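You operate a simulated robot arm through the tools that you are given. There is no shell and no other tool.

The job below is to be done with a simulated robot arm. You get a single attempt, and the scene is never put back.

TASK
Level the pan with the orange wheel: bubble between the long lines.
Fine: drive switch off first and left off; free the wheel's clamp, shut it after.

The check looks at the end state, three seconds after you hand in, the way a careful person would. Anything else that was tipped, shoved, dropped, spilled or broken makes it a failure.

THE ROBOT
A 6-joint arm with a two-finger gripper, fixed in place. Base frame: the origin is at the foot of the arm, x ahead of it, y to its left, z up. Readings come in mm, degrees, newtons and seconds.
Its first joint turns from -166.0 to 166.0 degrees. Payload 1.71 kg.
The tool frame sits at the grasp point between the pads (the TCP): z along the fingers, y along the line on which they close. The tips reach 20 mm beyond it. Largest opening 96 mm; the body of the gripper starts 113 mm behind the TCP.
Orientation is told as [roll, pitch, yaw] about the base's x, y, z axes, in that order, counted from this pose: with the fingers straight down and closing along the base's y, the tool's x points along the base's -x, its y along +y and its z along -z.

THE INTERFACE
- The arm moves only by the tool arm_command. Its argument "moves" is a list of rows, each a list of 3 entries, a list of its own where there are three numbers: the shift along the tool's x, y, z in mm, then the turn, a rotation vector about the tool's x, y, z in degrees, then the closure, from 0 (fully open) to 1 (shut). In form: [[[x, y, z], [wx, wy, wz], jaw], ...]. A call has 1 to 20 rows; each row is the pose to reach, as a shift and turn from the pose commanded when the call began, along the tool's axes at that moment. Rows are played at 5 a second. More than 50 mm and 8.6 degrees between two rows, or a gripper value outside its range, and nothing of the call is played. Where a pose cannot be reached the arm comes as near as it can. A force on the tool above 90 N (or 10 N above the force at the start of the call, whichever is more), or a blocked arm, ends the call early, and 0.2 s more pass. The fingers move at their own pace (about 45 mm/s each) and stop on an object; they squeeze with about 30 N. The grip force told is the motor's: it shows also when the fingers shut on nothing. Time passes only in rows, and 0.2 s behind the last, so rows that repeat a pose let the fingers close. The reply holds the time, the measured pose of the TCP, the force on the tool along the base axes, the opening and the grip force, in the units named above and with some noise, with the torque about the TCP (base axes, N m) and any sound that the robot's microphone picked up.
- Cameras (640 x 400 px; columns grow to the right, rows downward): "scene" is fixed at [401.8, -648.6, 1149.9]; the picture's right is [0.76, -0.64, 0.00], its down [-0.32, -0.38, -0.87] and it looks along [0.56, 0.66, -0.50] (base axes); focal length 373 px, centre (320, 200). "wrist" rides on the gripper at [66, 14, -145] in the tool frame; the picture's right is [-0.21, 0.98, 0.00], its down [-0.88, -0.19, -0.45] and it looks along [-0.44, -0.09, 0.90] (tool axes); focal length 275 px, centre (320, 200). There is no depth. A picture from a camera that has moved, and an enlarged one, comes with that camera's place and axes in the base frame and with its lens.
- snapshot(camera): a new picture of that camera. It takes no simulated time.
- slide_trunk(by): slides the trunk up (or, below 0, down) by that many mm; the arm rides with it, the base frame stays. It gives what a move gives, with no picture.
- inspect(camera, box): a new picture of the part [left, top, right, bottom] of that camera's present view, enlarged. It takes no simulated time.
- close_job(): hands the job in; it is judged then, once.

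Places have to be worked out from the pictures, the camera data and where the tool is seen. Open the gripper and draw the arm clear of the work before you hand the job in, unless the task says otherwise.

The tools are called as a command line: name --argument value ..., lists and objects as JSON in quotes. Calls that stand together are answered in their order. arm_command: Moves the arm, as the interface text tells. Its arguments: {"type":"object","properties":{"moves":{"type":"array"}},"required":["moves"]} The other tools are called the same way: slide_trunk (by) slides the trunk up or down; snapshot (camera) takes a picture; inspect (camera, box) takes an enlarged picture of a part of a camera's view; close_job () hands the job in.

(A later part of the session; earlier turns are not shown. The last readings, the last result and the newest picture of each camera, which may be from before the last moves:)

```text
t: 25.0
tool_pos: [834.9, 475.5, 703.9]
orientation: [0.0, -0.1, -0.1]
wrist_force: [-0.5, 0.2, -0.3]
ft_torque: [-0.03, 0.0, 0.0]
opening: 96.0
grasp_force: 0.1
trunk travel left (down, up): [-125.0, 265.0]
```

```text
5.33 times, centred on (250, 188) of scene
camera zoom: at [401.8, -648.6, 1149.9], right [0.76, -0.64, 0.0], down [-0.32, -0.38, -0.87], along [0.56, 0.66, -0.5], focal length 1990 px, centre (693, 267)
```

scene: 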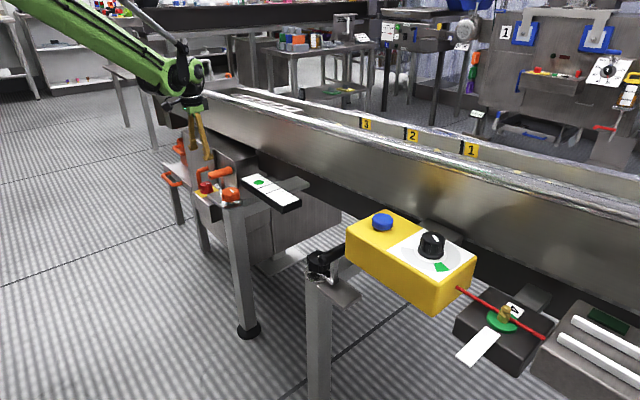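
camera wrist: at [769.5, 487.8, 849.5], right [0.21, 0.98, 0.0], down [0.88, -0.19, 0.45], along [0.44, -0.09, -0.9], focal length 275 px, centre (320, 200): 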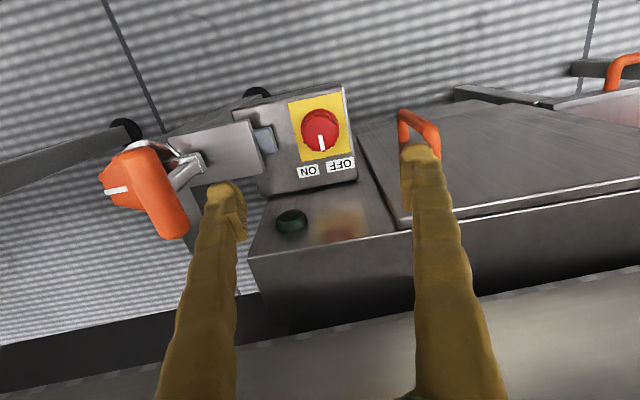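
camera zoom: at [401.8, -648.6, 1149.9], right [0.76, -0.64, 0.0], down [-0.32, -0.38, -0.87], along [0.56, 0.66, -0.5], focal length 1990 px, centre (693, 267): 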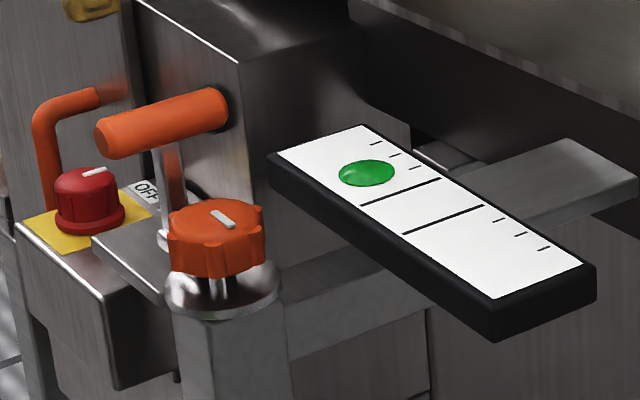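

The switch is done and the tool is clear. I zoom on the lever from this side to get its geometry.

inspect --camera "wrist" --box '[80, 100, 280, 260]'

inspect --camera "scene" --box '[200, 160, 260, 215]'

```text
2.50 times, centred on (180, 180) of wrist
camera zoom: at [769.5, 487.8, 849.5], right [0.21, 0.98, 0.0], down [0.88, -0.19, 0.45], along [0.44, -0.09, -0.9], focal length 688 px, centre (670, 250)
```

zoom: 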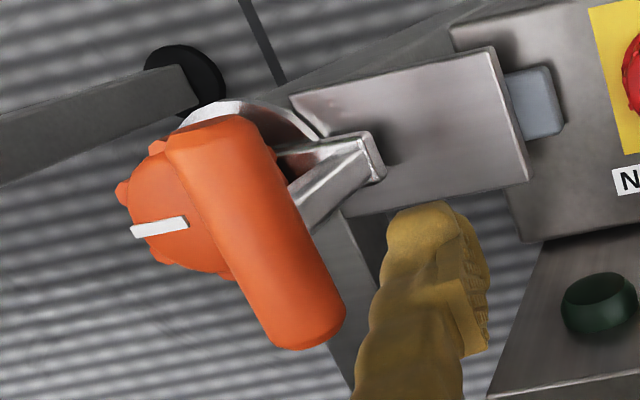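

```text
7.27 times, centred on (230, 188) of scene
camera zoom: at [401.8, -648.6, 1149.9], right [0.76, -0.64, 0.0], down [-0.32, -0.38, -0.87], along [0.56, 0.66, -0.5], focal length 2713 px, centre (974, 291)
```

zoom: 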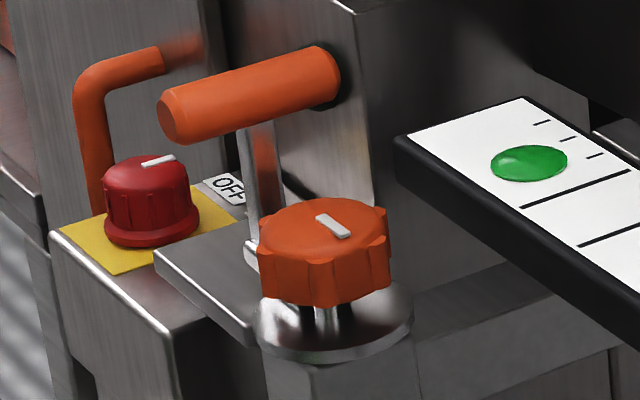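

The handle axis runs along x from about (803, 338, 647) to (871, 336, 646). The wheel's axis is near (837, 284) with its top at z 603. So the lever is an arm on the stem that should swing about the vertical axis. I move above the handle with moderately open fingers.

arm_command --moves '[[[0, -45, 0], [0, 0, 0], 0.3], [[0, -90, 0], [0, 0, 0], 0.45], [[-1, -130, 0], [0, 0, 0], 0.45], [[-2, -138, 0], [0, 0, 0], 0.45], [[-2, -138, 0], [0, 0, 0], 0.45]]'

snapshot --camera "wrist"

inspect --camera "scene" --box '[170, 110, 290, 220]'

```text
t: 26.2
tool_pos: [834.2, 337.3, 704.6]
orientation: [0.0, -0.1, 0.0]
wrist_force: [0.7, 0.2, 0.8]
ft_torque: [0.0, 0.02, 0.01]
opening: 52.7
grasp_force: 0.0
trunk travel left (down, up): [-125.0, 265.0]
```

```text
taken
camera wrist: at [769.1, 350.4, 850.2], right [0.21, 0.98, 0.0], down [0.88, -0.19, 0.45], along [0.44, -0.09, -0.9], focal length 275 px, centre (320, 200)
```

wrist: 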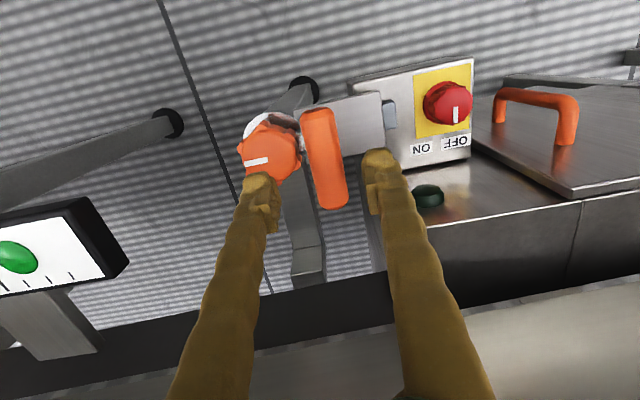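

```text
3.64 times, centred on (230, 165) of scene
camera zoom: at [401.8, -648.6, 1149.9], right [0.76, -0.64, 0.0], down [-0.32, -0.38, -0.87], along [0.56, 0.66, -0.5], focal length 1356 px, centre (647, 327)
```

zoom: 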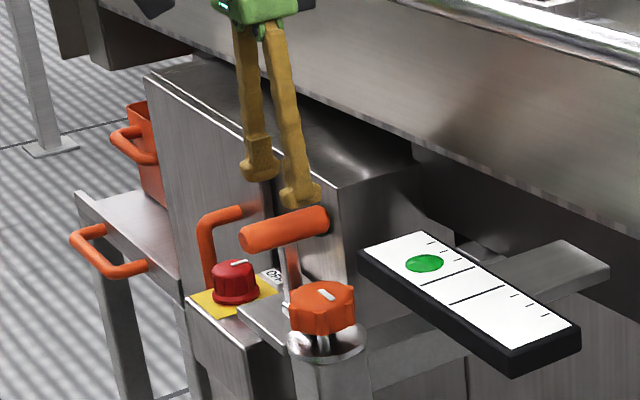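

The handle lies parallel to x, centred near (835, 340). I lower the fingers on either side of it and close.

arm_command --moves '[[[-1, 2.5, 20], [0, 0, 0], 0.45], [[-1, 2.5, 40], [0, 0, 0], 0.45], [[-1, 2.5, 58], [0, 0, 0], 0.45], [[-1, 2.5, 58], [0, 0, 0], 0.7], [[-1, 2.5, 58], [0, 0, 0], 1], [[-1, 2.5, 58], [0, 0, 0], 1], [[-1, 2.5, 58], [0, 0, 0], 1]]'

snapshot --camera "wrist"

inspect --camera "scene" --box '[170, 110, 290, 220]'

```text
t: 27.8
tool_pos: [836.4, 340.8, 644.9]
orientation: [0.0, -0.1, -0.1]
wrist_force: [5.7, 24.2, -0.3]
ft_torque: [0.03, -0.12, -0.02]
opening: 20.9
grasp_force: 34.2
trunk travel left (down, up): [-125.0, 265.0]
```

```text
taken
camera wrist: at [771.0, 354.3, 791.1], right [0.21, 0.98, 0.0], down [0.88, -0.18, 0.45], along [0.44, -0.09, -0.9], focal length 275 px, centre (320, 200)
```

wrist: 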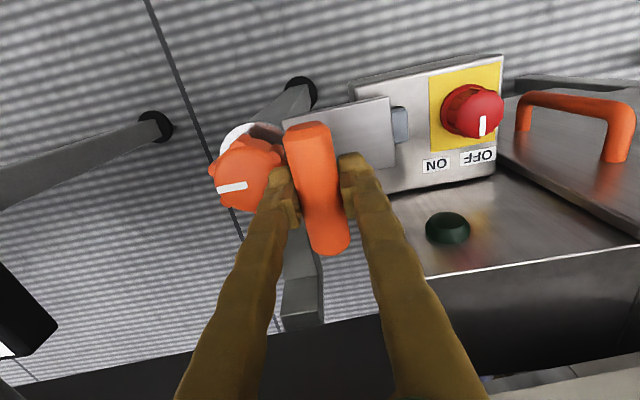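

```text
3.64 times, centred on (230, 165) of scene
camera zoom: at [401.8, -648.6, 1149.9], right [0.76, -0.64, 0.0], down [-0.32, -0.38, -0.87], along [0.56, 0.66, -0.5], focal length 1356 px, centre (647, 327)
```

zoom: 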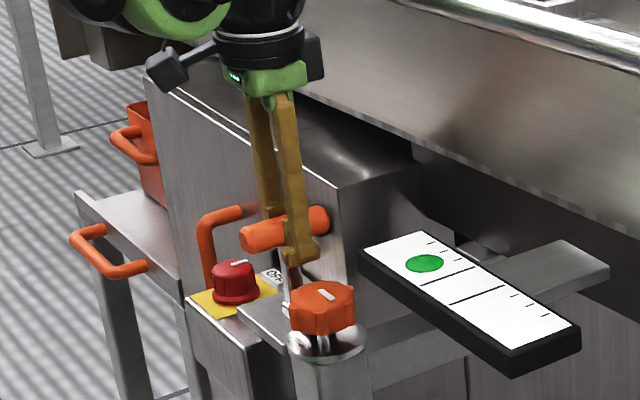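

The grip is firm, with 24 N along +y because the handle centre is about 2 mm further in +y. I relieve that, then probe the swing by a few degrees counter-clockwise (toward -x) around the stem.

arm_command --moves '[[[0, 1.5, 0], [0, 0, 0], 1], [[0, 1.5, 0], [0, 0, 0], 1], [[2, 1.5, 0], [0, 0, -2], 1], [[3.9, 1.4, 0], [0, 0, -4], 1], [[3.9, 1.4, 0], [0, 0, -4], 1]]'

inspect --camera "wrist" --box '[200, 80, 420, 260]'

```text
t: 29.0
tool_pos: [834.0, 341.8, 645.6]
orientation: [-0.1, 0.0, 4.1]
wrist_force: [25.6, 20.8, 4.7]
ft_torque: [-0.09, 0.07, -0.86]
opening: 21.9
grasp_force: 35.4
trunk travel left (down, up): [-125.0, 265.0]
```

```text
2.22 times, centred on (310, 170) of wrist
camera zoom: at [767.9, 349.9, 790.7], right [0.14, 0.99, 0.0], down [0.89, -0.12, 0.45], along [0.44, -0.06, -0.89], focal length 612 px, centre (342, 267)
```

zoom: 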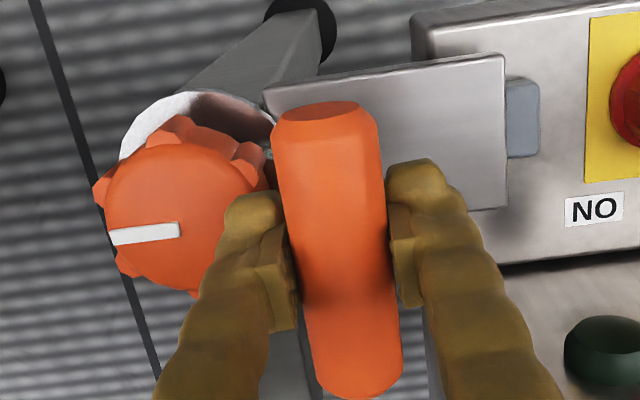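

There is resistance this way (0.86 N m and 26 N). I return and probe the opposite way, clockwise toward +x, by the same amount.

arm_command --moves '[[[-2, 0, 0], [0, 0, 2], 1], [[-3.9, 0, 0], [0, 0, 4], 1], [[-3.9, 0, 0], [0, 0, 4], 1], [[-5.8, -0.3, 0], [0, 0, 6], 1], [[-7.8, -0.5, 0], [0, 0, 8], 1], [[-7.8, -0.5, 0], [0, 0, 8], 1]]'

inspect --camera "wrist" --box '[200, 80, 420, 260]'

```text
t: 30.4
tool_pos: [841.5, 341.3, 648.2]
orientation: [0.0, -0.1, -3.9]
wrist_force: [-24.7, 11.1, 0.9]
ft_torque: [0.0, 0.18, 0.82]
opening: 22.0
grasp_force: 35.2
trunk travel left (down, up): [-125.0, 265.0]
```

```text
2.22 times, centred on (310, 170) of wrist
camera zoom: at [776.7, 359.2, 792.5], right [0.27, 0.96, 0.0], down [0.86, -0.25, 0.45], along [0.43, -0.12, -0.9], focal length 612 px, centre (342, 267)
```

zoom: 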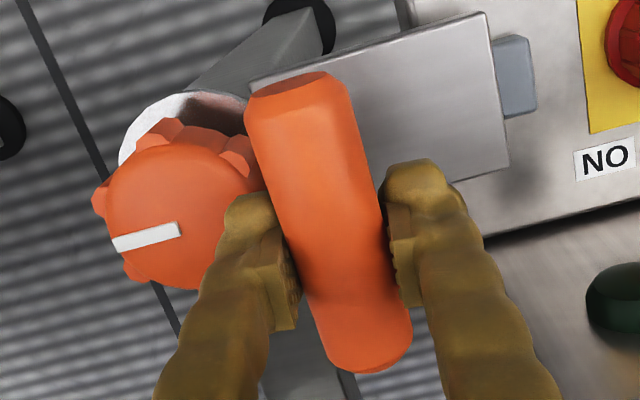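

Resistance is symmetric, so the lever doesn't swing about the vertical axis. The grip lies parallel to x, which suggests it folds about an x axis at the riser's foot, away from the wheel toward +y. I recentre and pull gently toward +y.

arm_command --moves '[[[2, 0, 0], [0, 0, -2], 1], [[4.5, 0, 0], [0, 0, -4], 1], [[4.5, 0, 0], [0, 0, -4], 1], [[4.5, 0, 0], [0, 0, -4], 1]]'

arm_command --moves '[[[0, 2, 0], [0, 0, 0], 1], [[0, 4, 0], [0, 0, 0], 1], [[0, 6, 0], [0, 0, 0], 1], [[0, 6, 0], [0, 0, 0], 1]]'

inspect --camera "scene" --box '[190, 150, 270, 220]'

```text
t: 31.4
tool_pos: [837.8, 341.3, 644.6]
orientation: [0.0, -0.1, 0.1]
wrist_force: [24.3, 18.9, 5.2]
ft_torque: [-0.11, -0.01, -0.06]
opening: 21.0
grasp_force: 34.9
trunk travel left (down, up): [-125.0, 265.0]
```

```text
t: 32.4
tool_pos: [837.2, 346.8, 645.4]
orientation: [0.0, 0.0, -0.1]
wrist_force: [2.8, -9.3, 1.6]
ft_torque: [-0.26, 0.36, -0.02]
opening: 20.8
grasp_force: 35.1
trunk travel left (down, up): [-125.0, 265.0]
```

```text
5.71 times, centred on (230, 185) of scene
camera zoom: at [401.8, -648.6, 1149.9], right [0.76, -0.64, 0.0], down [-0.32, -0.38, -0.87], along [0.56, 0.66, -0.5], focal length 2132 px, centre (834, 286)
```

zoom: 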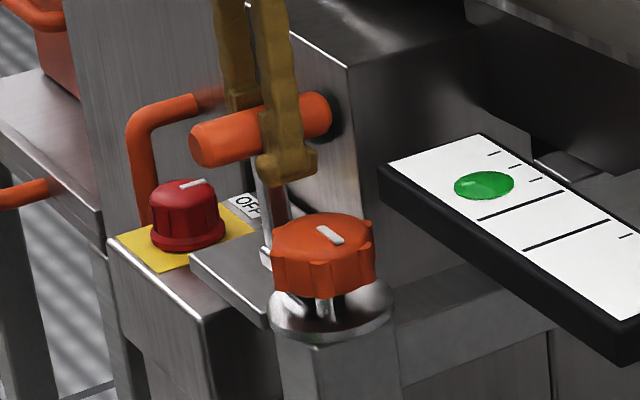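

The handle moved 6 mm toward +y with only 9 N of drag, so it folds in the y-z plane. I follow an arc about the riser's foot (radius about 78 mm), tilting the tool with the lever, to about 20°.

arm_command --moves '[[[0, 3.5, 0.6], [6, 0, 0], 1], [[0, 8, 1.6], [10, 0, 0], 1], [[0, 14.7, 3.1], [15, 0, 0], 1], [[0, 21.2, 5.1], [20, 0, 0], 1], [[0, 21.2, 5.1], [20, 0, 0], 1]]'

inspect --camera "scene" --box '[170, 120, 290, 220]'

snapshot --camera "wrist"

```text
t: 33.6
tool_pos: [837.4, 367.7, 639.6]
orientation: [-20.1, -0.1, 0.0]
wrist_force: [2.3, 2.0, 1.6]
ft_torque: [-0.05, 0.14, -0.07]
opening: 21.1
grasp_force: 35.0
trunk travel left (down, up): [-125.0, 265.0]
```

```text
4.00 times, centred on (230, 170) of scene
camera zoom: at [401.8, -648.6, 1149.9], right [0.76, -0.64, 0.0], down [-0.32, -0.38, -0.87], along [0.56, 0.66, -0.5], focal length 1492 px, centre (680, 320)
```

zoom: 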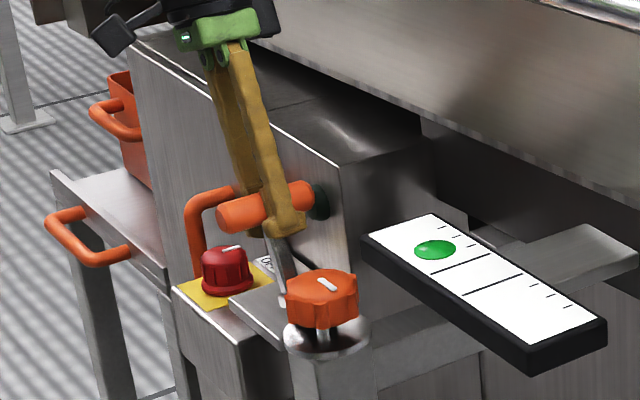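

```text
taken
camera wrist: at [772.0, 429.8, 772.0], right [0.21, 0.92, -0.33], down [0.88, -0.02, 0.48], along [0.44, -0.39, -0.81], focal length 275 px, centre (320, 200)
```

wrist: 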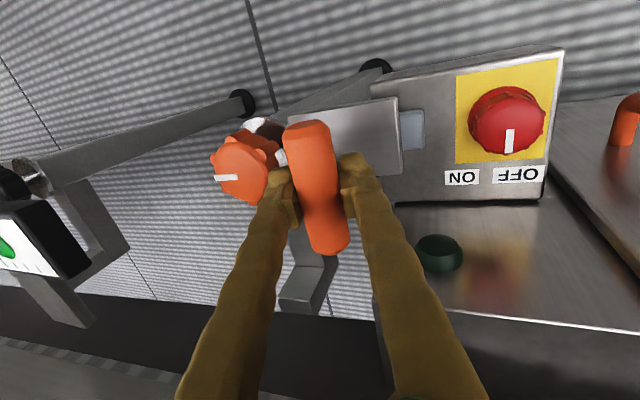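

The lever follows with almost no force at 20°. I continue along the arc to about 44°, watching for a stop or a sound.

arm_command --moves '[[[0, 5.5, 0.2], [4, 0, 0], 1], [[0, 10.9, 0.8], [8, 0, 0], 1], [[0, 16.2, 1.7], [12, 0, 0], 1], [[0, 21.5, 3.0], [16, 0, 0], 1], [[0, 26.7, 4.7], [20, 0, 0], 1], [[0, 31.7, 6.7], [24, 0, 0], 1], [[0, 31.7, 6.7], [24, 0, 0], 1]]'

inspect --camera "scene" --box '[170, 120, 290, 220]'

snapshot --camera "wrist"

```text
t: 35.2
tool_pos: [837.3, 394.9, 622.9]
orientation: [-44.0, 0.0, -0.2]
wrist_force: [-4.9, -14.1, -15.1]
ft_torque: [-0.01, 0.05, 0.02]
opening: 21.0
grasp_force: 35.0
trunk travel left (down, up): [-125.0, 265.0]
```

```text
4.00 times, centred on (230, 170) of scene
camera zoom: at [401.8, -648.6, 1149.9], right [0.76, -0.64, 0.0], down [-0.32, -0.38, -0.87], along [0.56, 0.66, -0.5], focal length 1492 px, centre (680, 320)
```

zoom: 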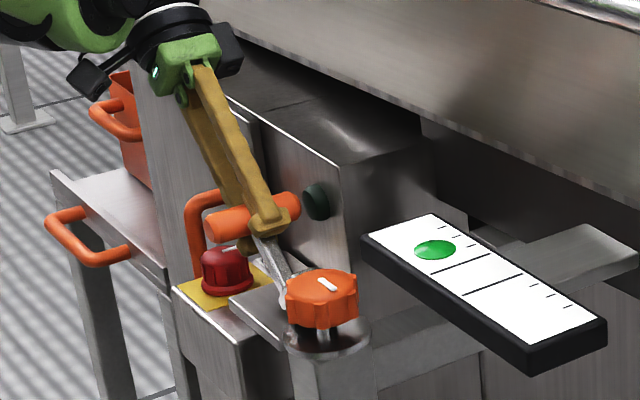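

```text
taken
camera wrist: at [772.2, 504.7, 717.4], right [0.21, 0.7, -0.68], down [0.88, 0.18, 0.45], along [0.43, -0.69, -0.58], focal length 275 px, centre (320, 200)
```

wrist: 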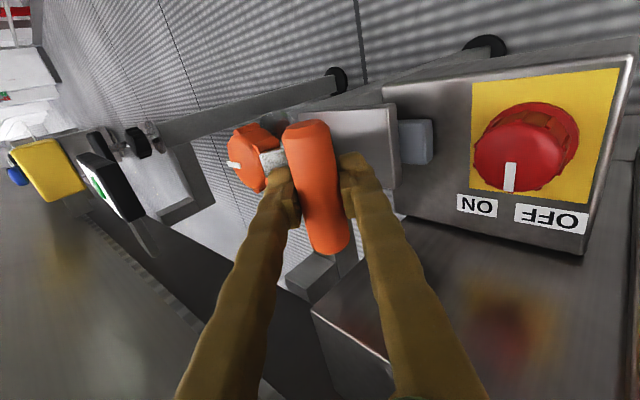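

The lever is now at about 44° and still moving, with a roughly 20 N pull toward the hinge, so the true radius is slightly shorter. I ease in by 1.5 mm and continue to about 60°.

arm_command --moves '[[[0, 0, 1.5], [0, 0, 0], 1], [[0, 5.2, 1.8], [4, 0, 0], 1], [[0, 10.5, 2.5], [8, 0, 0], 1], [[0, 15.7, 3.4], [12, 0, 0], 1], [[0, 20.8, 4.8], [16, 0, 0], 1], [[0, 20.8, 4.8], [16, 0, 0], 1]]'

inspect --camera "scene" --box '[170, 120, 290, 220]'

snapshot --camera "wrist"

```text
t: 36.6
tool_pos: [842.7, 376.4, 616.2]
orientation: [-55.1, -2.3, 3.4]
wrist_force: [-5.8, 45.0, -4.9]
ft_torque: [1.64, -0.48, 0.07]
opening: 25.7
grasp_force: 34.8
out of reach, approached as far as the arm can: row 3, 4, 5, 6
trunk travel left (down, up): [-125.0, 265.0]
```

```text
4.00 times, centred on (230, 170) of scene
camera zoom: at [401.8, -648.6, 1149.9], right [0.76, -0.64, 0.0], down [-0.32, -0.38, -0.87], along [0.56, 0.66, -0.5], focal length 1492 px, centre (680, 320)
```

zoom: 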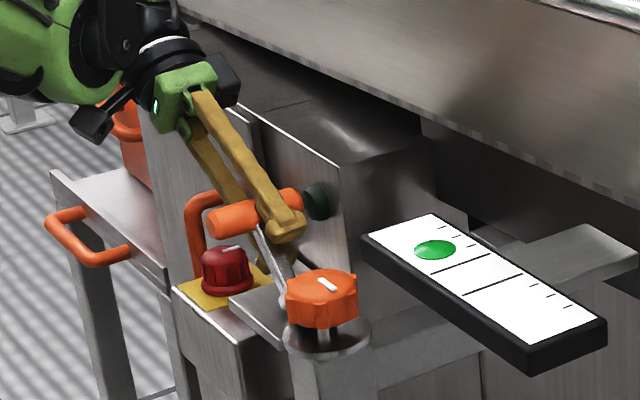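

```text
taken
camera wrist: at [766.4, 497.9, 686.6], right [0.2, 0.57, -0.79], down [0.84, 0.31, 0.44], along [0.5, -0.76, -0.42], focal length 275 px, centre (320, 200)
```

wrist: 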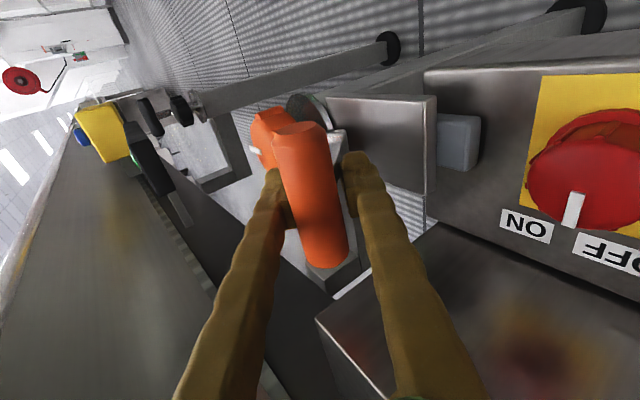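

The extra tilt ran out of reach and the pose drifted, pushing 45 N on the grip. I open the fingers to relieve it and look at where the lever rests.

arm_command --moves '[[[0, 0, 0], [0, 0, 0], 0.6], [[0, 0, 0], [0, 0, 0], 0.5], [[0, 0, 0], [0, 0, 0], 0.5]]'

inspect --camera "scene" --box '[170, 120, 290, 220]'

snapshot --camera "wrist"

```text
t: 37.4
tool_pos: [843.9, 372.4, 619.9]
orientation: [-55.1, -2.2, 3.2]
wrist_force: [0.8, 0.5, 0.2]
ft_torque: [0.03, -0.03, 0.0]
opening: 48.0
grasp_force: 0.0
trunk travel left (down, up): [-125.0, 265.0]
```

```text
4.00 times, centred on (230, 170) of scene
camera zoom: at [401.8, -648.6, 1149.9], right [0.76, -0.64, 0.0], down [-0.32, -0.38, -0.87], along [0.56, 0.66, -0.5], focal length 1492 px, centre (680, 320)
```

zoom: 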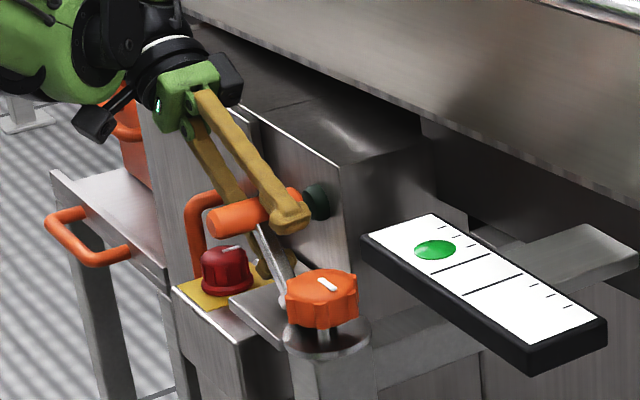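

```text
taken
camera wrist: at [767.5, 495.2, 687.6], right [0.21, 0.57, -0.79], down [0.84, 0.31, 0.44], along [0.5, -0.76, -0.42], focal length 275 px, centre (320, 200)
```

wrist: 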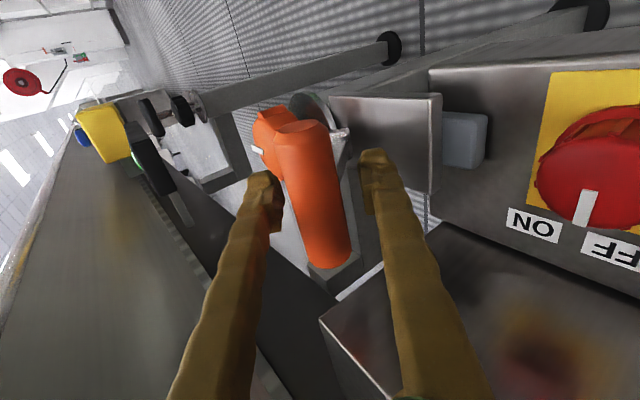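

The lever stays at about 44° (handle near (837, 398, 625)), and the switch still shows its OFF-side stop. I back the open fingers off in the reverse direction while reducing the tilt, then rise upright.

arm_command --moves '[[[3, 4, -8], [-4, 0, 0], 0.5], [[6, 7, -16], [-8, 0, 0], 0.5], [[7, 10.5, -24], [-11, 0, 0], 0.5], [[7, 5, -36], [-18, 0, 0], 0.5], [[7, -0.4, -47], [-25, 0, 0], 0.5], [[7, -20, -62], [-32, 0, 0], 0.5], [[7, -50, -83], [-40, 0, 0], 0.5], [[7, -70, -97], [-48, 0, 0], 0.5], [[7, -90, -111], [-55, 0, 0], 0.5], [[7, -90, -111], [-55, 0, 0], 1]]'

snapshot --camera "wrist"

inspect --camera "scene" --box '[170, 120, 290, 220]'

```text
t: 39.6
tool_pos: [829.1, 410.3, 755.7]
orientation: [-0.1, -2.4, 3.1]
wrist_force: [0.7, 0.3, 0.3]
ft_torque: [0.04, -0.01, -0.01]
opening: 13.4
grasp_force: 0.2
trunk travel left (down, up): [-125.0, 265.0]
```

```text
taken
camera wrist: at [756.7, 420.8, 899.3], right [0.15, 0.99, 0.01], down [0.87, -0.14, 0.48], along [0.48, -0.06, -0.88], focal length 275 px, centre (320, 200)
```

wrist: 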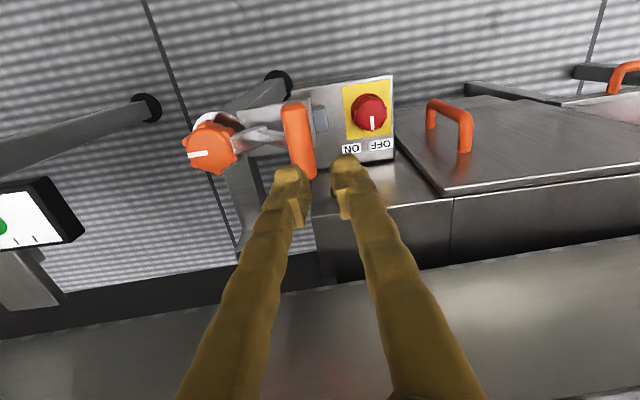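

```text
4.00 times, centred on (230, 170) of scene
camera zoom: at [401.8, -648.6, 1149.9], right [0.76, -0.64, 0.0], down [-0.32, -0.38, -0.87], along [0.56, 0.66, -0.5], focal length 1492 px, centre (680, 320)
```

zoom: 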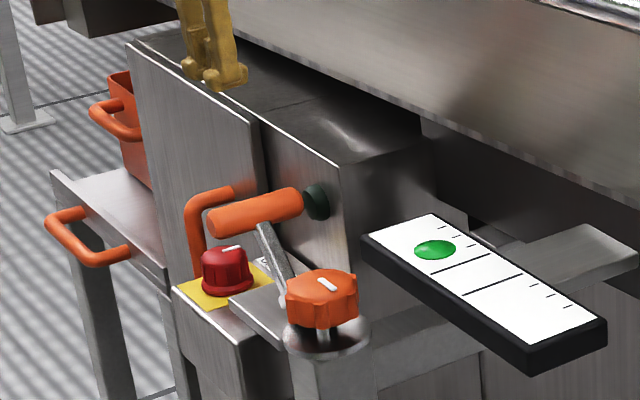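

I close the fingers, straighten the tool, and come above the handle to press it down toward the end of its travel.

arm_command --moves '[[[-4, -4, 20], [0, 1.2, 1.5], 1], [[-8, -8, 45], [0, 2.4, 3.1], 1], [[-8, -8, 75], [0, 2.4, 3.1], 1], [[-8, -8, 90], [0, 2.4, 3.1], 1], [[-8, -8, 90], [0, 2.4, 3.1], 1]]'

snapshot --camera "wrist"

```text
t: 40.8
tool_pos: [840.6, 403.3, 665.7]
orientation: [-0.1, 0.1, 0.1]
wrist_force: [0.3, -0.7, 0.1]
ft_torque: [0.03, -0.01, 0.0]
opening: 0.0
grasp_force: 29.6
trunk travel left (down, up): [-125.0, 265.0]
```

```text
taken
camera wrist: at [775.9, 416.0, 812.5], right [0.2, 0.98, 0.0], down [0.88, -0.18, 0.44], along [0.43, -0.09, -0.9], focal length 275 px, centre (320, 200)
```

wrist: 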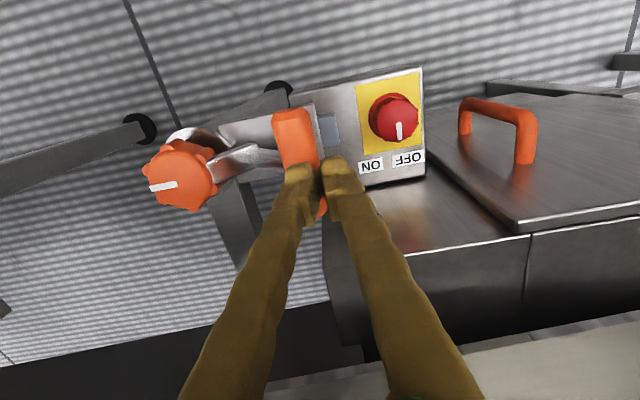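

The handle crown sits near y 393, so I shift over it and press down gradually, following its arc.

arm_command --moves '[[[3, -6, 0], [0, 0, 0], 1], [[3, -6, 8], [0, 0, 0], 1], [[3, -5, 14], [0, 0, 0], 1], [[3, -3, 20], [0, 0, 0], 1], [[3, -3, 20], [0, 0, 0], 1]]'

inspect --camera "scene" --box '[170, 120, 290, 220]'

```text
t: 42.0
tool_pos: [837.1, 400.5, 647.0]
orientation: [0.0, 0.1, 0.1]
wrist_force: [-0.7, -0.7, 2.6]
ft_torque: [0.02, -0.04, 0.0]
opening: 0.0
grasp_force: 29.4
trunk travel left (down, up): [-125.0, 265.0]
```

```text
4.00 times, centred on (230, 170) of scene
camera zoom: at [401.8, -648.6, 1149.9], right [0.76, -0.64, 0.0], down [-0.32, -0.38, -0.87], along [0.56, 0.66, -0.5], focal length 1492 px, centre (680, 320)
```

zoom: 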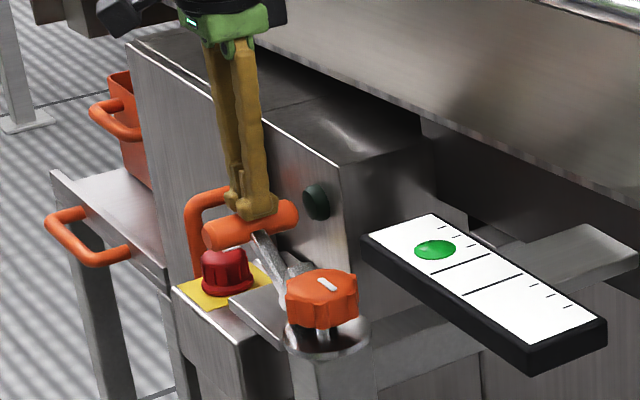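

The lever moves easily with under 3 N. I keep pressing down along the arc.

arm_command --moves '[[[0, 3, 7], [0, 0, 0], 1], [[0, 7, 15], [0, 0, 0], 1], [[0, 11, 23], [0, 0, 0], 1], [[0, 13, 30], [0, 0, 0], 1], [[0, 13, 30], [0, 0, 0], 1]]'

inspect --camera "scene" --box '[170, 120, 290, 220]'

snapshot --camera "wrist"

```text
t: 43.2
tool_pos: [837.4, 414.3, 617.9]
orientation: [0.0, 0.1, 0.0]
wrist_force: [0.6, 0.4, 21.4]
ft_torque: [0.09, -0.15, 0.03]
opening: 0.2
grasp_force: 29.3
trunk travel left (down, up): [-125.0, 265.0]
```

```text
4.00 times, centred on (230, 170) of scene
camera zoom: at [401.8, -648.6, 1149.9], right [0.76, -0.64, 0.0], down [-0.32, -0.38, -0.87], along [0.56, 0.66, -0.5], focal length 1492 px, centre (680, 320)
```

zoom: 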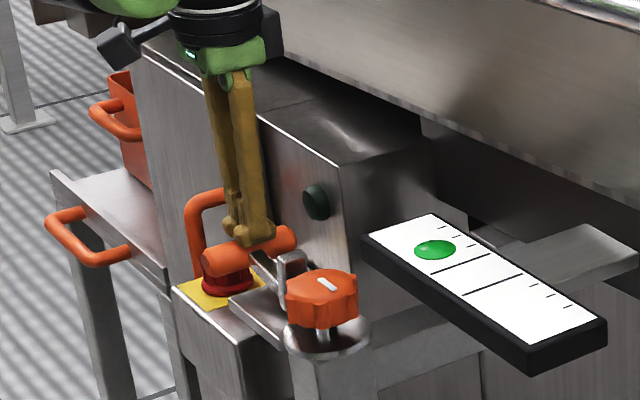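

```text
taken
camera wrist: at [771.7, 426.6, 764.4], right [0.2, 0.98, 0.0], down [0.88, -0.18, 0.44], along [0.43, -0.09, -0.9], focal length 275 px, centre (320, 200)
```

wrist: 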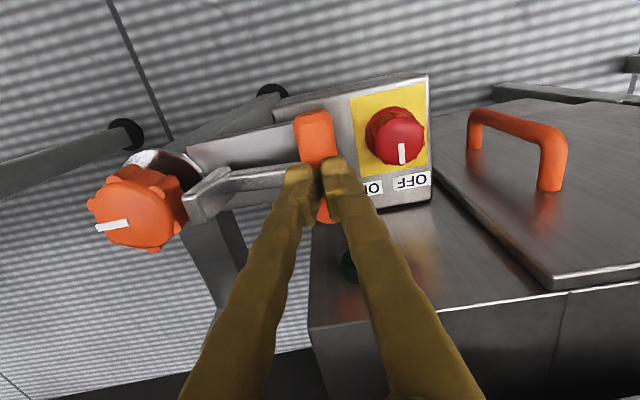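

The force rose to 21 N, which suggests the end stop. I zoom in, then press 3 mm more to confirm.

arm_command --moves '[[[0, 0.5, 1.5], [0, 0, 0], 1], [[0, 1, 3], [0, 0, 0], 1], [[0, 1, 3], [0, 0, 0], 1]]'

inspect --camera "scene" --box '[200, 160, 260, 215]'

inspect --camera "wrist" --box '[80, 90, 360, 270]'

```text
t: 44.0
tool_pos: [836.8, 413.9, 617.4]
orientation: [0.2, 0.0, 0.1]
wrist_force: [2.3, 1.3, 58.4]
ft_torque: [0.28, 0.3, 0.09]
opening: 0.2
grasp_force: 29.3
trunk travel left (down, up): [-125.0, 265.0]
```

```text
7.27 times, centred on (230, 188) of scene
camera zoom: at [401.8, -648.6, 1149.9], right [0.76, -0.64, 0.0], down [-0.32, -0.38, -0.87], along [0.56, 0.66, -0.5], focal length 2713 px, centre (974, 291)
```

zoom: 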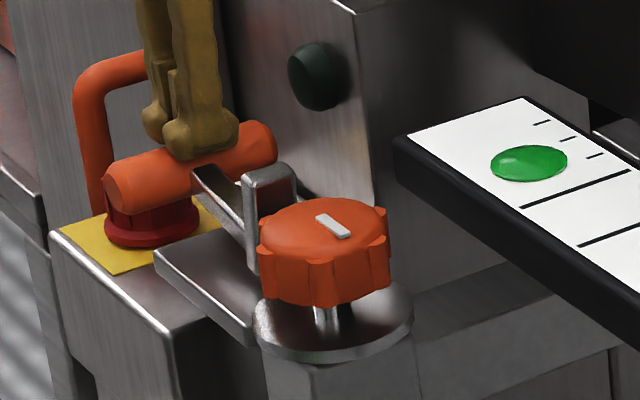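

```text
2.22 times, centred on (220, 180) of wrist
camera zoom: at [771.3, 427.0, 763.3], right [0.2, 0.98, 0.0], down [0.88, -0.18, 0.45], along [0.44, -0.09, -0.9], focal length 612 px, centre (542, 244)
```

zoom: 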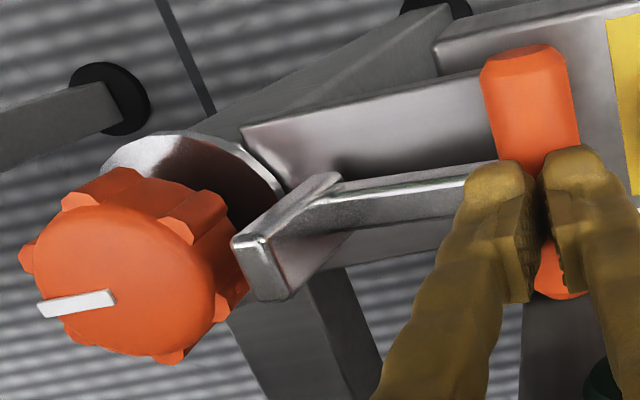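

It is a hard stop (58 N with no motion). The lever's clamping jaw has swung up and away from the wheel's stem, so the clamp is free. I lift off and take new views.

arm_command --moves '[[[0, -1, -5], [0, 0, 0], 1], [[0, -1, -40], [0, 0, 0], 1], [[0, -1, -85], [0, 0, 0], 1], [[0, -1, -125], [0, 0, 0], 1], [[0, -1, -125], [0, 0, 0], 1]]'

snapshot --camera "wrist"

inspect --camera "scene" --box '[200, 155, 310, 225]'

```text
t: 45.2
tool_pos: [839.9, 413.2, 738.2]
orientation: [-0.1, 0.2, 0.2]
wrist_force: [-0.1, -0.2, -0.8]
ft_torque: [-0.01, 0.01, -0.01]
opening: 0.0
grasp_force: 29.6
trunk travel left (down, up): [-125.0, 265.0]
```

```text
taken
camera wrist: at [774.0, 427.4, 884.0], right [0.2, 0.98, 0.0], down [0.88, -0.18, 0.44], along [0.43, -0.09, -0.9], focal length 275 px, centre (320, 200)
```

wrist: 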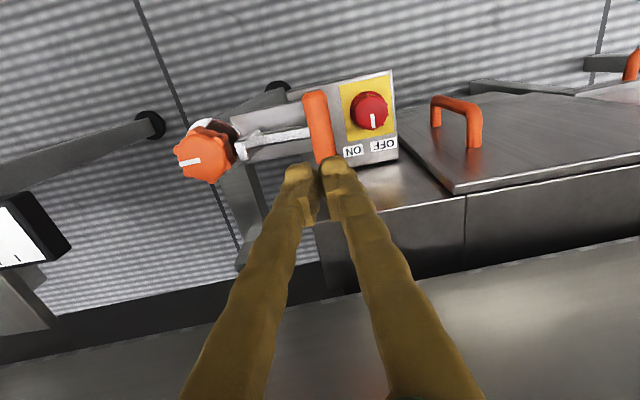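

```text
5.71 times, centred on (255, 190) of scene
camera zoom: at [401.8, -648.6, 1149.9], right [0.76, -0.64, 0.0], down [-0.32, -0.38, -0.87], along [0.56, 0.66, -0.5], focal length 2132 px, centre (691, 257)
```

zoom: 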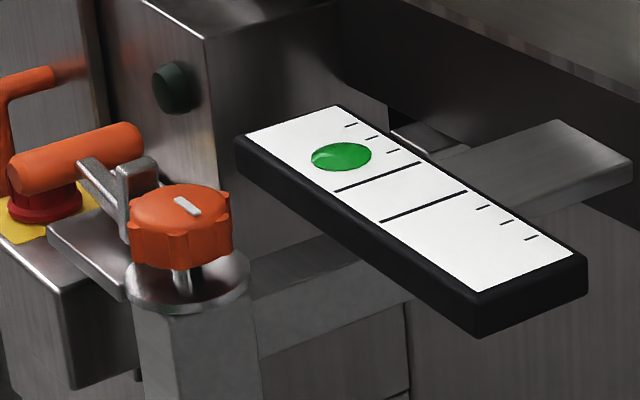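

The clamp stays open. I move over the wheel at safe height while turning the tool 90°, so the fingers will close along x and stay clear of the raised jaw.

arm_command --moves '[[[0, -10, 0], [0, 0, -7.5], 1], [[0, -20, 0], [0, 0, -15], 1], [[0, -30, 0], [0, 0, -22.5], 1], [[0, -40, 0], [0, 0, -30], 0.8], [[0, -50, 0], [0, 0, -37.5], 0.6], [[0, -60, 0], [0, 0, -45], 0.4], [[0, -72, 0], [0, 0, -52.5], 0.2], [[1, -84, 0], [0, 0, -60], 0.2], [[2, -96, 0], [0, 0, -67.5], 0.2], [[3, -108, 0], [0, 0, -75], 0.2], [[3, -120, 0], [0, 0, -82.5], 0.2], [[3, -129, 0], [0, 0, -90], 0.2], [[3, -129, 0], [0, 0, -90], 0.2]]'

snapshot --camera "wrist"

snapshot --camera "scene"

```text
t: 48.0
tool_pos: [835.6, 284.7, 738.0]
orientation: [0.1, 0.0, 90.2]
wrist_force: [-0.5, 0.5, -0.6]
ft_torque: [0.02, 0.0, 0.01]
opening: 76.5
grasp_force: 0.1
trunk travel left (down, up): [-125.0, 265.0]
```

```text
taken
camera wrist: at [821.7, 219.1, 883.4], right [-0.98, 0.2, 0.0], down [0.18, 0.88, 0.44], along [0.09, 0.44, -0.9], focal length 275 px, centre (320, 200)
```

wrist: 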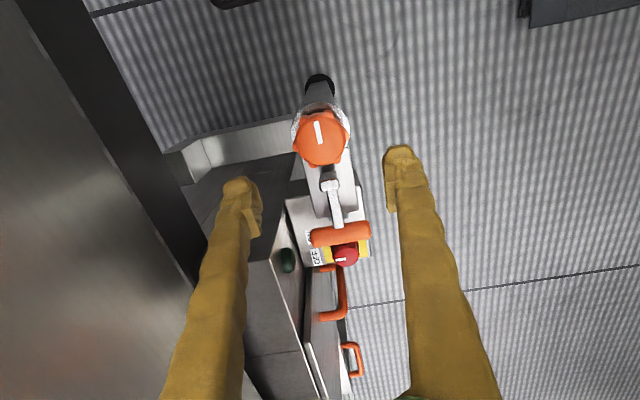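

```text
taken
```

scene: 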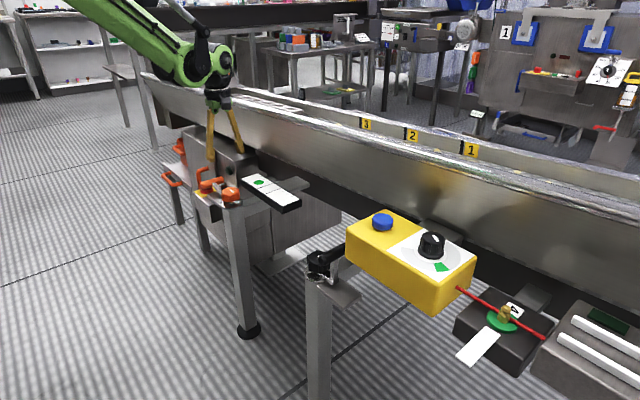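

The wheel's axis comes out at (835, 286), matching the tool. I descend with the fingers on its ±x sides to TCP z about 602.

arm_command --moves '[[[-1, 0, 35], [0, 0, 0], 0.2], [[-1, 0, 70], [0, 0, 0], 0.2], [[-1, 0, 105], [0, 0, 0], 0.2], [[-1, 0, 125], [0, 0, 0], 0.2], [[-1, 0, 136], [0, 0, 0], 0.2], [[-1, 0, 136], [0, 0, 0], 0.2]]'

snapshot --camera "wrist"

inspect --camera "scene" --box '[190, 140, 310, 225]'

```text
t: 49.4
tool_pos: [834.3, 287.0, 602.7]
orientation: [0.1, 0.0, 90.0]
wrist_force: [-0.6, -0.5, 0.5]
ft_torque: [-0.01, 0.02, 0.0]
opening: 76.9
grasp_force: 0.1
trunk travel left (down, up): [-125.0, 265.0]
```

```text
taken
camera wrist: at [819.8, 220.5, 748.1], right [-0.98, 0.2, 0.0], down [0.18, 0.88, 0.44], along [0.09, 0.44, -0.9], focal length 275 px, centre (320, 200)
```

wrist: 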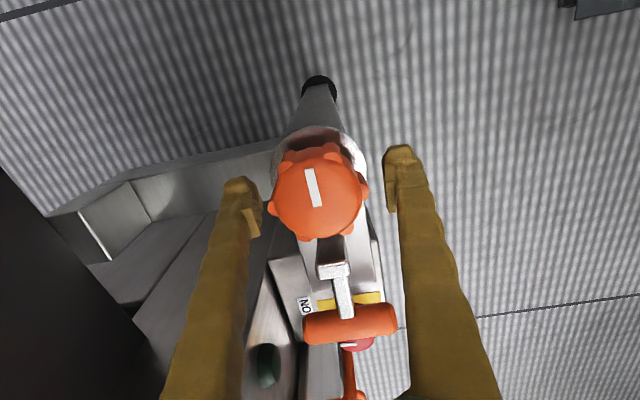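

```text
4.71 times, centred on (250, 182) of scene
camera zoom: at [401.8, -648.6, 1149.9], right [0.76, -0.64, 0.0], down [-0.32, -0.38, -0.87], along [0.56, 0.66, -0.5], focal length 1756 px, centre (649, 282)
```

zoom: 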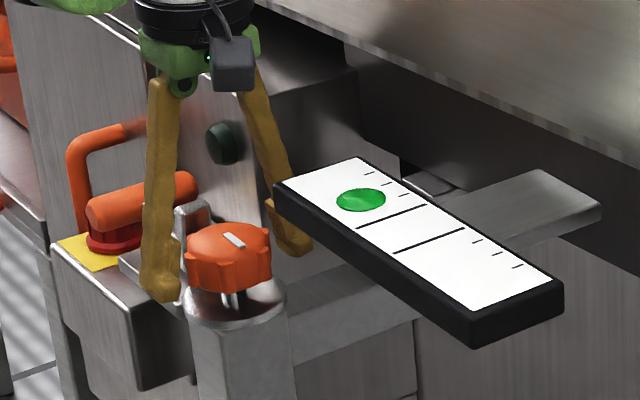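

The wheel is about 1.7 mm off toward +x, which I correct, then close on the wheel.

arm_command --moves '[[[0, -1.7, 0], [0, 0, 0], 0.3], [[0, -1.7, 0], [0, 0, 0], 0.6], [[0, -1.7, 0], [0, 0, 0], 1], [[0, -1.7, 0], [0, 0, 0], 1], [[0, -1.7, 0], [0, 0, 0], 1]]'

snapshot --camera "wrist"

```text
t: 50.6
tool_pos: [834.6, 285.8, 603.0]
orientation: [0.1, 0.0, 90.2]
wrist_force: [3.2, 0.3, 1.8]
ft_torque: [0.01, -0.07, -0.02]
opening: 50.1
grasp_force: 35.4
trunk travel left (down, up): [-125.0, 265.0]
```

```text
taken
camera wrist: at [821.7, 220.2, 749.0], right [-0.98, 0.2, 0.0], down [0.18, 0.88, 0.44], along [0.09, 0.44, -0.9], focal length 275 px, centre (320, 200)
```

wrist: 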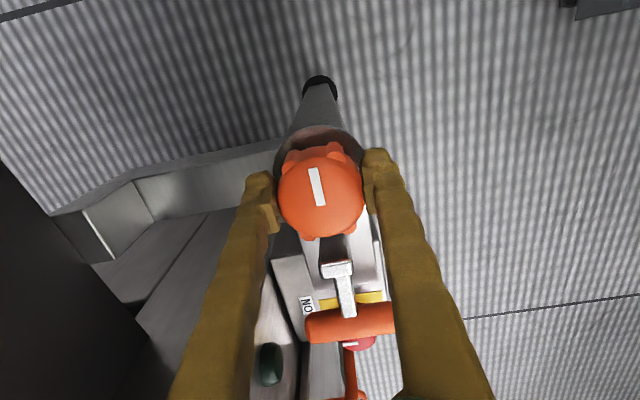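

The wheel is gripped cleanly at 50 mm. I turn it 32° clockwise (seen from above) as a test and watch the bubble.

arm_command --moves '[[[0, 0, 0], [0, 0, 6], 1], [[0, 0, 0], [0, 0, 12], 1], [[0, 0, 0], [0, 0, 18], 1], [[0, 0, 0], [0, 0, 25], 1], [[0, 0, 0], [0, 0, 32], 1], [[0, 0, 0], [0, 0, 32], 1]]'

inspect --camera "scene" --box '[190, 140, 310, 225]'

snapshot --camera "wrist"

```text
t: 52.0
tool_pos: [833.0, 288.5, 603.0]
orientation: [0.1, 0.0, 58.3]
wrist_force: [-43.2, 17.8, 1.9]
ft_torque: [0.89, 0.15, 0.16]
opening: 49.9
grasp_force: 34.7
trunk travel left (down, up): [-125.0, 265.0]
```

```text
4.71 times, centred on (250, 182) of scene
camera zoom: at [401.8, -648.6, 1149.9], right [0.76, -0.64, 0.0], down [-0.32, -0.38, -0.87], along [0.56, 0.66, -0.5], focal length 1756 px, centre (649, 282)
```

zoom: 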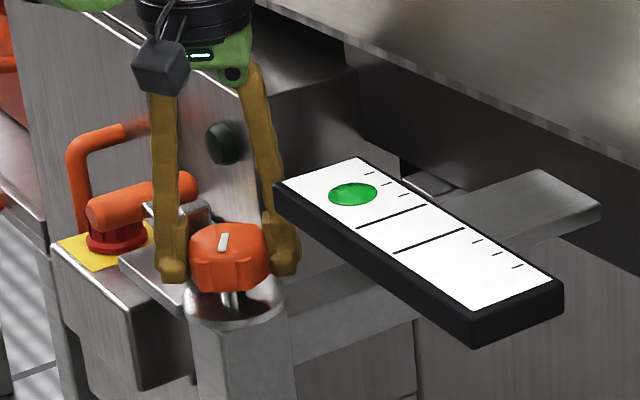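

```text
taken
camera wrist: at [788.5, 239.1, 749.1], right [-0.72, 0.69, 0.0], down [0.62, 0.65, 0.44], along [0.31, 0.32, -0.9], focal length 275 px, centre (320, 200)
```

wrist: 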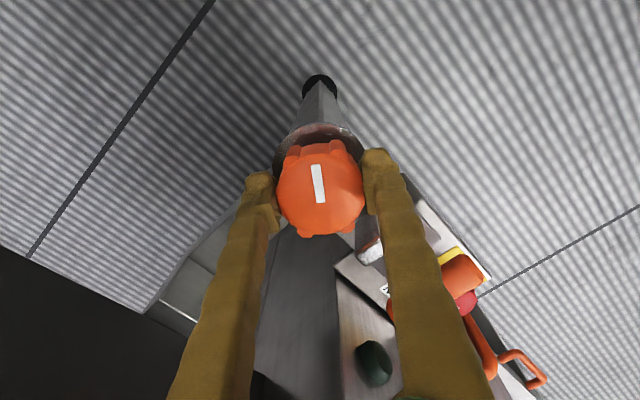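

Clockwise moves the bubble further toward +y, about 11 zoomed px for 32°, so counter-clockwise is right and about 200° is needed. The side force shows the wheel's axis is about 3 mm further in +y. I re-centre and turn counter-clockwise from 58° to 130°.

arm_command --moves '[[[-1.4, 0.9, 0], [0, 0, 0], 1], [[-2.7, 1.7, 0], [0, 0, 0], 1], [[-2.7, 1.7, 0], [0, 0, -6], 1], [[-2.7, 1.7, 0], [0, 0, -12], 1], [[-2.7, 1.7, 0], [0, 0, -18], 1], [[-2.7, 1.7, 0], [0, 0, -24], 1], [[-2.7, 1.7, 0], [0, 0, -30], 1], [[-2.7, 1.7, 0], [0, 0, -36], 1], [[-2.7, 1.7, 0], [0, 0, -36], 1]]'

inspect --camera "scene" --box '[190, 140, 310, 225]'

snapshot --camera "wrist"

```text
t: 54.0
tool_pos: [836.0, 289.2, 603.5]
orientation: [0.1, 0.1, 94.2]
wrist_force: [-43.4, 14.1, 2.5]
ft_torque: [-0.34, 0.5, -0.03]
opening: 50.0
grasp_force: 35.2
trunk travel left (down, up): [-125.0, 265.0]
```

```text
4.71 times, centred on (250, 182) of scene
camera zoom: at [401.8, -648.6, 1149.9], right [0.76, -0.64, 0.0], down [-0.32, -0.38, -0.87], along [0.56, 0.66, -0.5], focal length 1756 px, centre (649, 282)
```

zoom: 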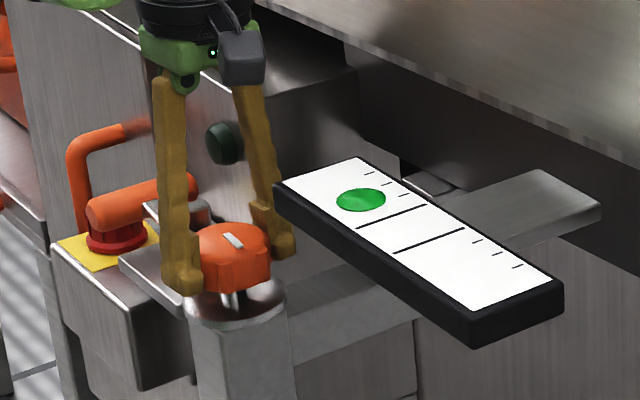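

```text
taken
camera wrist: at [826.7, 222.8, 749.2], right [-0.99, 0.13, 0.0], down [0.12, 0.89, 0.44], along [0.06, 0.44, -0.9], focal length 275 px, centre (320, 200)
```

wrist: 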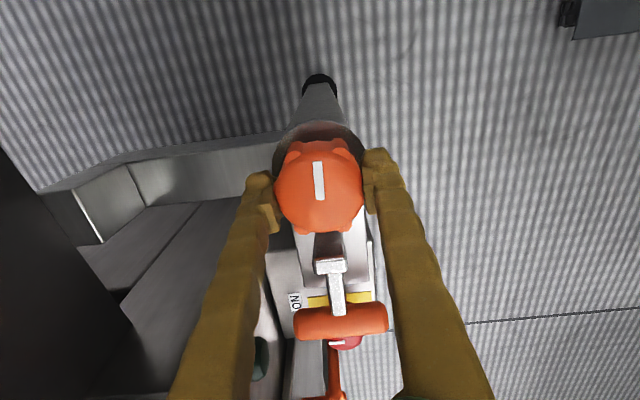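

The bubble is back at its starting place, so the grip transmits well. The 43 N side force stays fixed in the tool frame (+tool y), so I shift 2.5 mm that way to relieve it before continuing.

arm_command --moves '[[[0, 1.2, 0], [0, 0, 0], 1], [[0, 2.5, 0], [0, 0, 0], 1], [[0, 2.5, 0], [0, 0, 0], 1]]'

```text
t: 54.8
tool_pos: [834.0, 289.9, 604.0]
orientation: [-0.1, 0.0, 94.2]
wrist_force: [0.2, 19.0, 13.4]
ft_torque: [0.17, -0.21, 0.04]
opening: 49.6
grasp_force: 35.0
trunk travel left (down, up): [-125.0, 265.0]
```

The x force is gone with the tool at (834, 290). I continue counter-clockwise to about 130°.

arm_command --moves '[[[-1, 0, 0], [0, 0, -6], 1], [[-1, 0, 0], [0, 0, -12], 1], [[-1, 0, 0], [0, 0, -18], 1], [[-1, 0, 0], [0, 0, -24], 1], [[-1, 0, 0], [0, 0, -30], 1], [[-1, 0, 0], [0, 0, -36], 1], [[-1, 0, 0], [0, 0, -36], 1]]'

inspect --camera "scene" --box '[190, 140, 310, 225]'

snapshot --camera "wrist"

```text
t: 56.4
tool_pos: [834.6, 289.0, 602.3]
orientation: [-0.1, 0.0, 130.2]
wrist_force: [43.1, 15.0, 16.0]
ft_torque: [0.55, -0.74, -0.03]
opening: 50.0
grasp_force: 35.0
trunk travel left (down, up): [-125.0, 265.0]
```

```text
4.71 times, centred on (250, 182) of scene
camera zoom: at [401.8, -648.6, 1149.9], right [0.76, -0.64, 0.0], down [-0.32, -0.38, -0.87], along [0.56, 0.66, -0.5], focal length 1756 px, centre (649, 282)
```

zoom: 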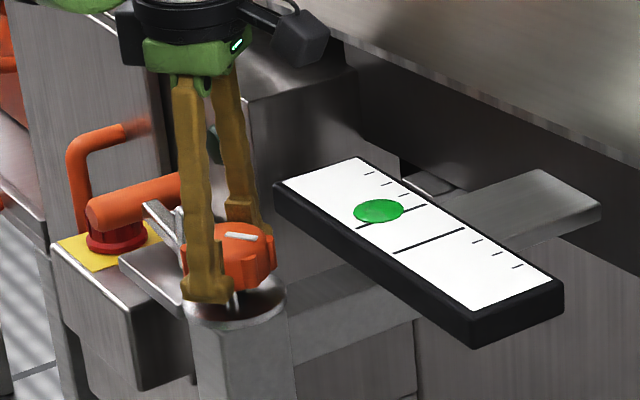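

```text
taken
camera wrist: at [866.2, 230.4, 747.5], right [-0.88, -0.47, 0.0], down [-0.42, 0.79, 0.45], along [-0.21, 0.39, -0.9], focal length 275 px, centre (320, 200)
```

wrist: 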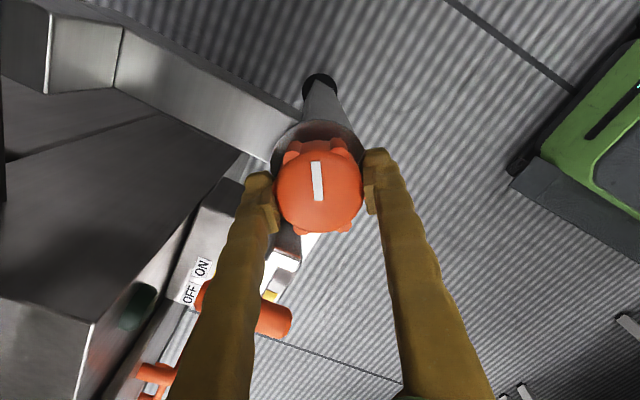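

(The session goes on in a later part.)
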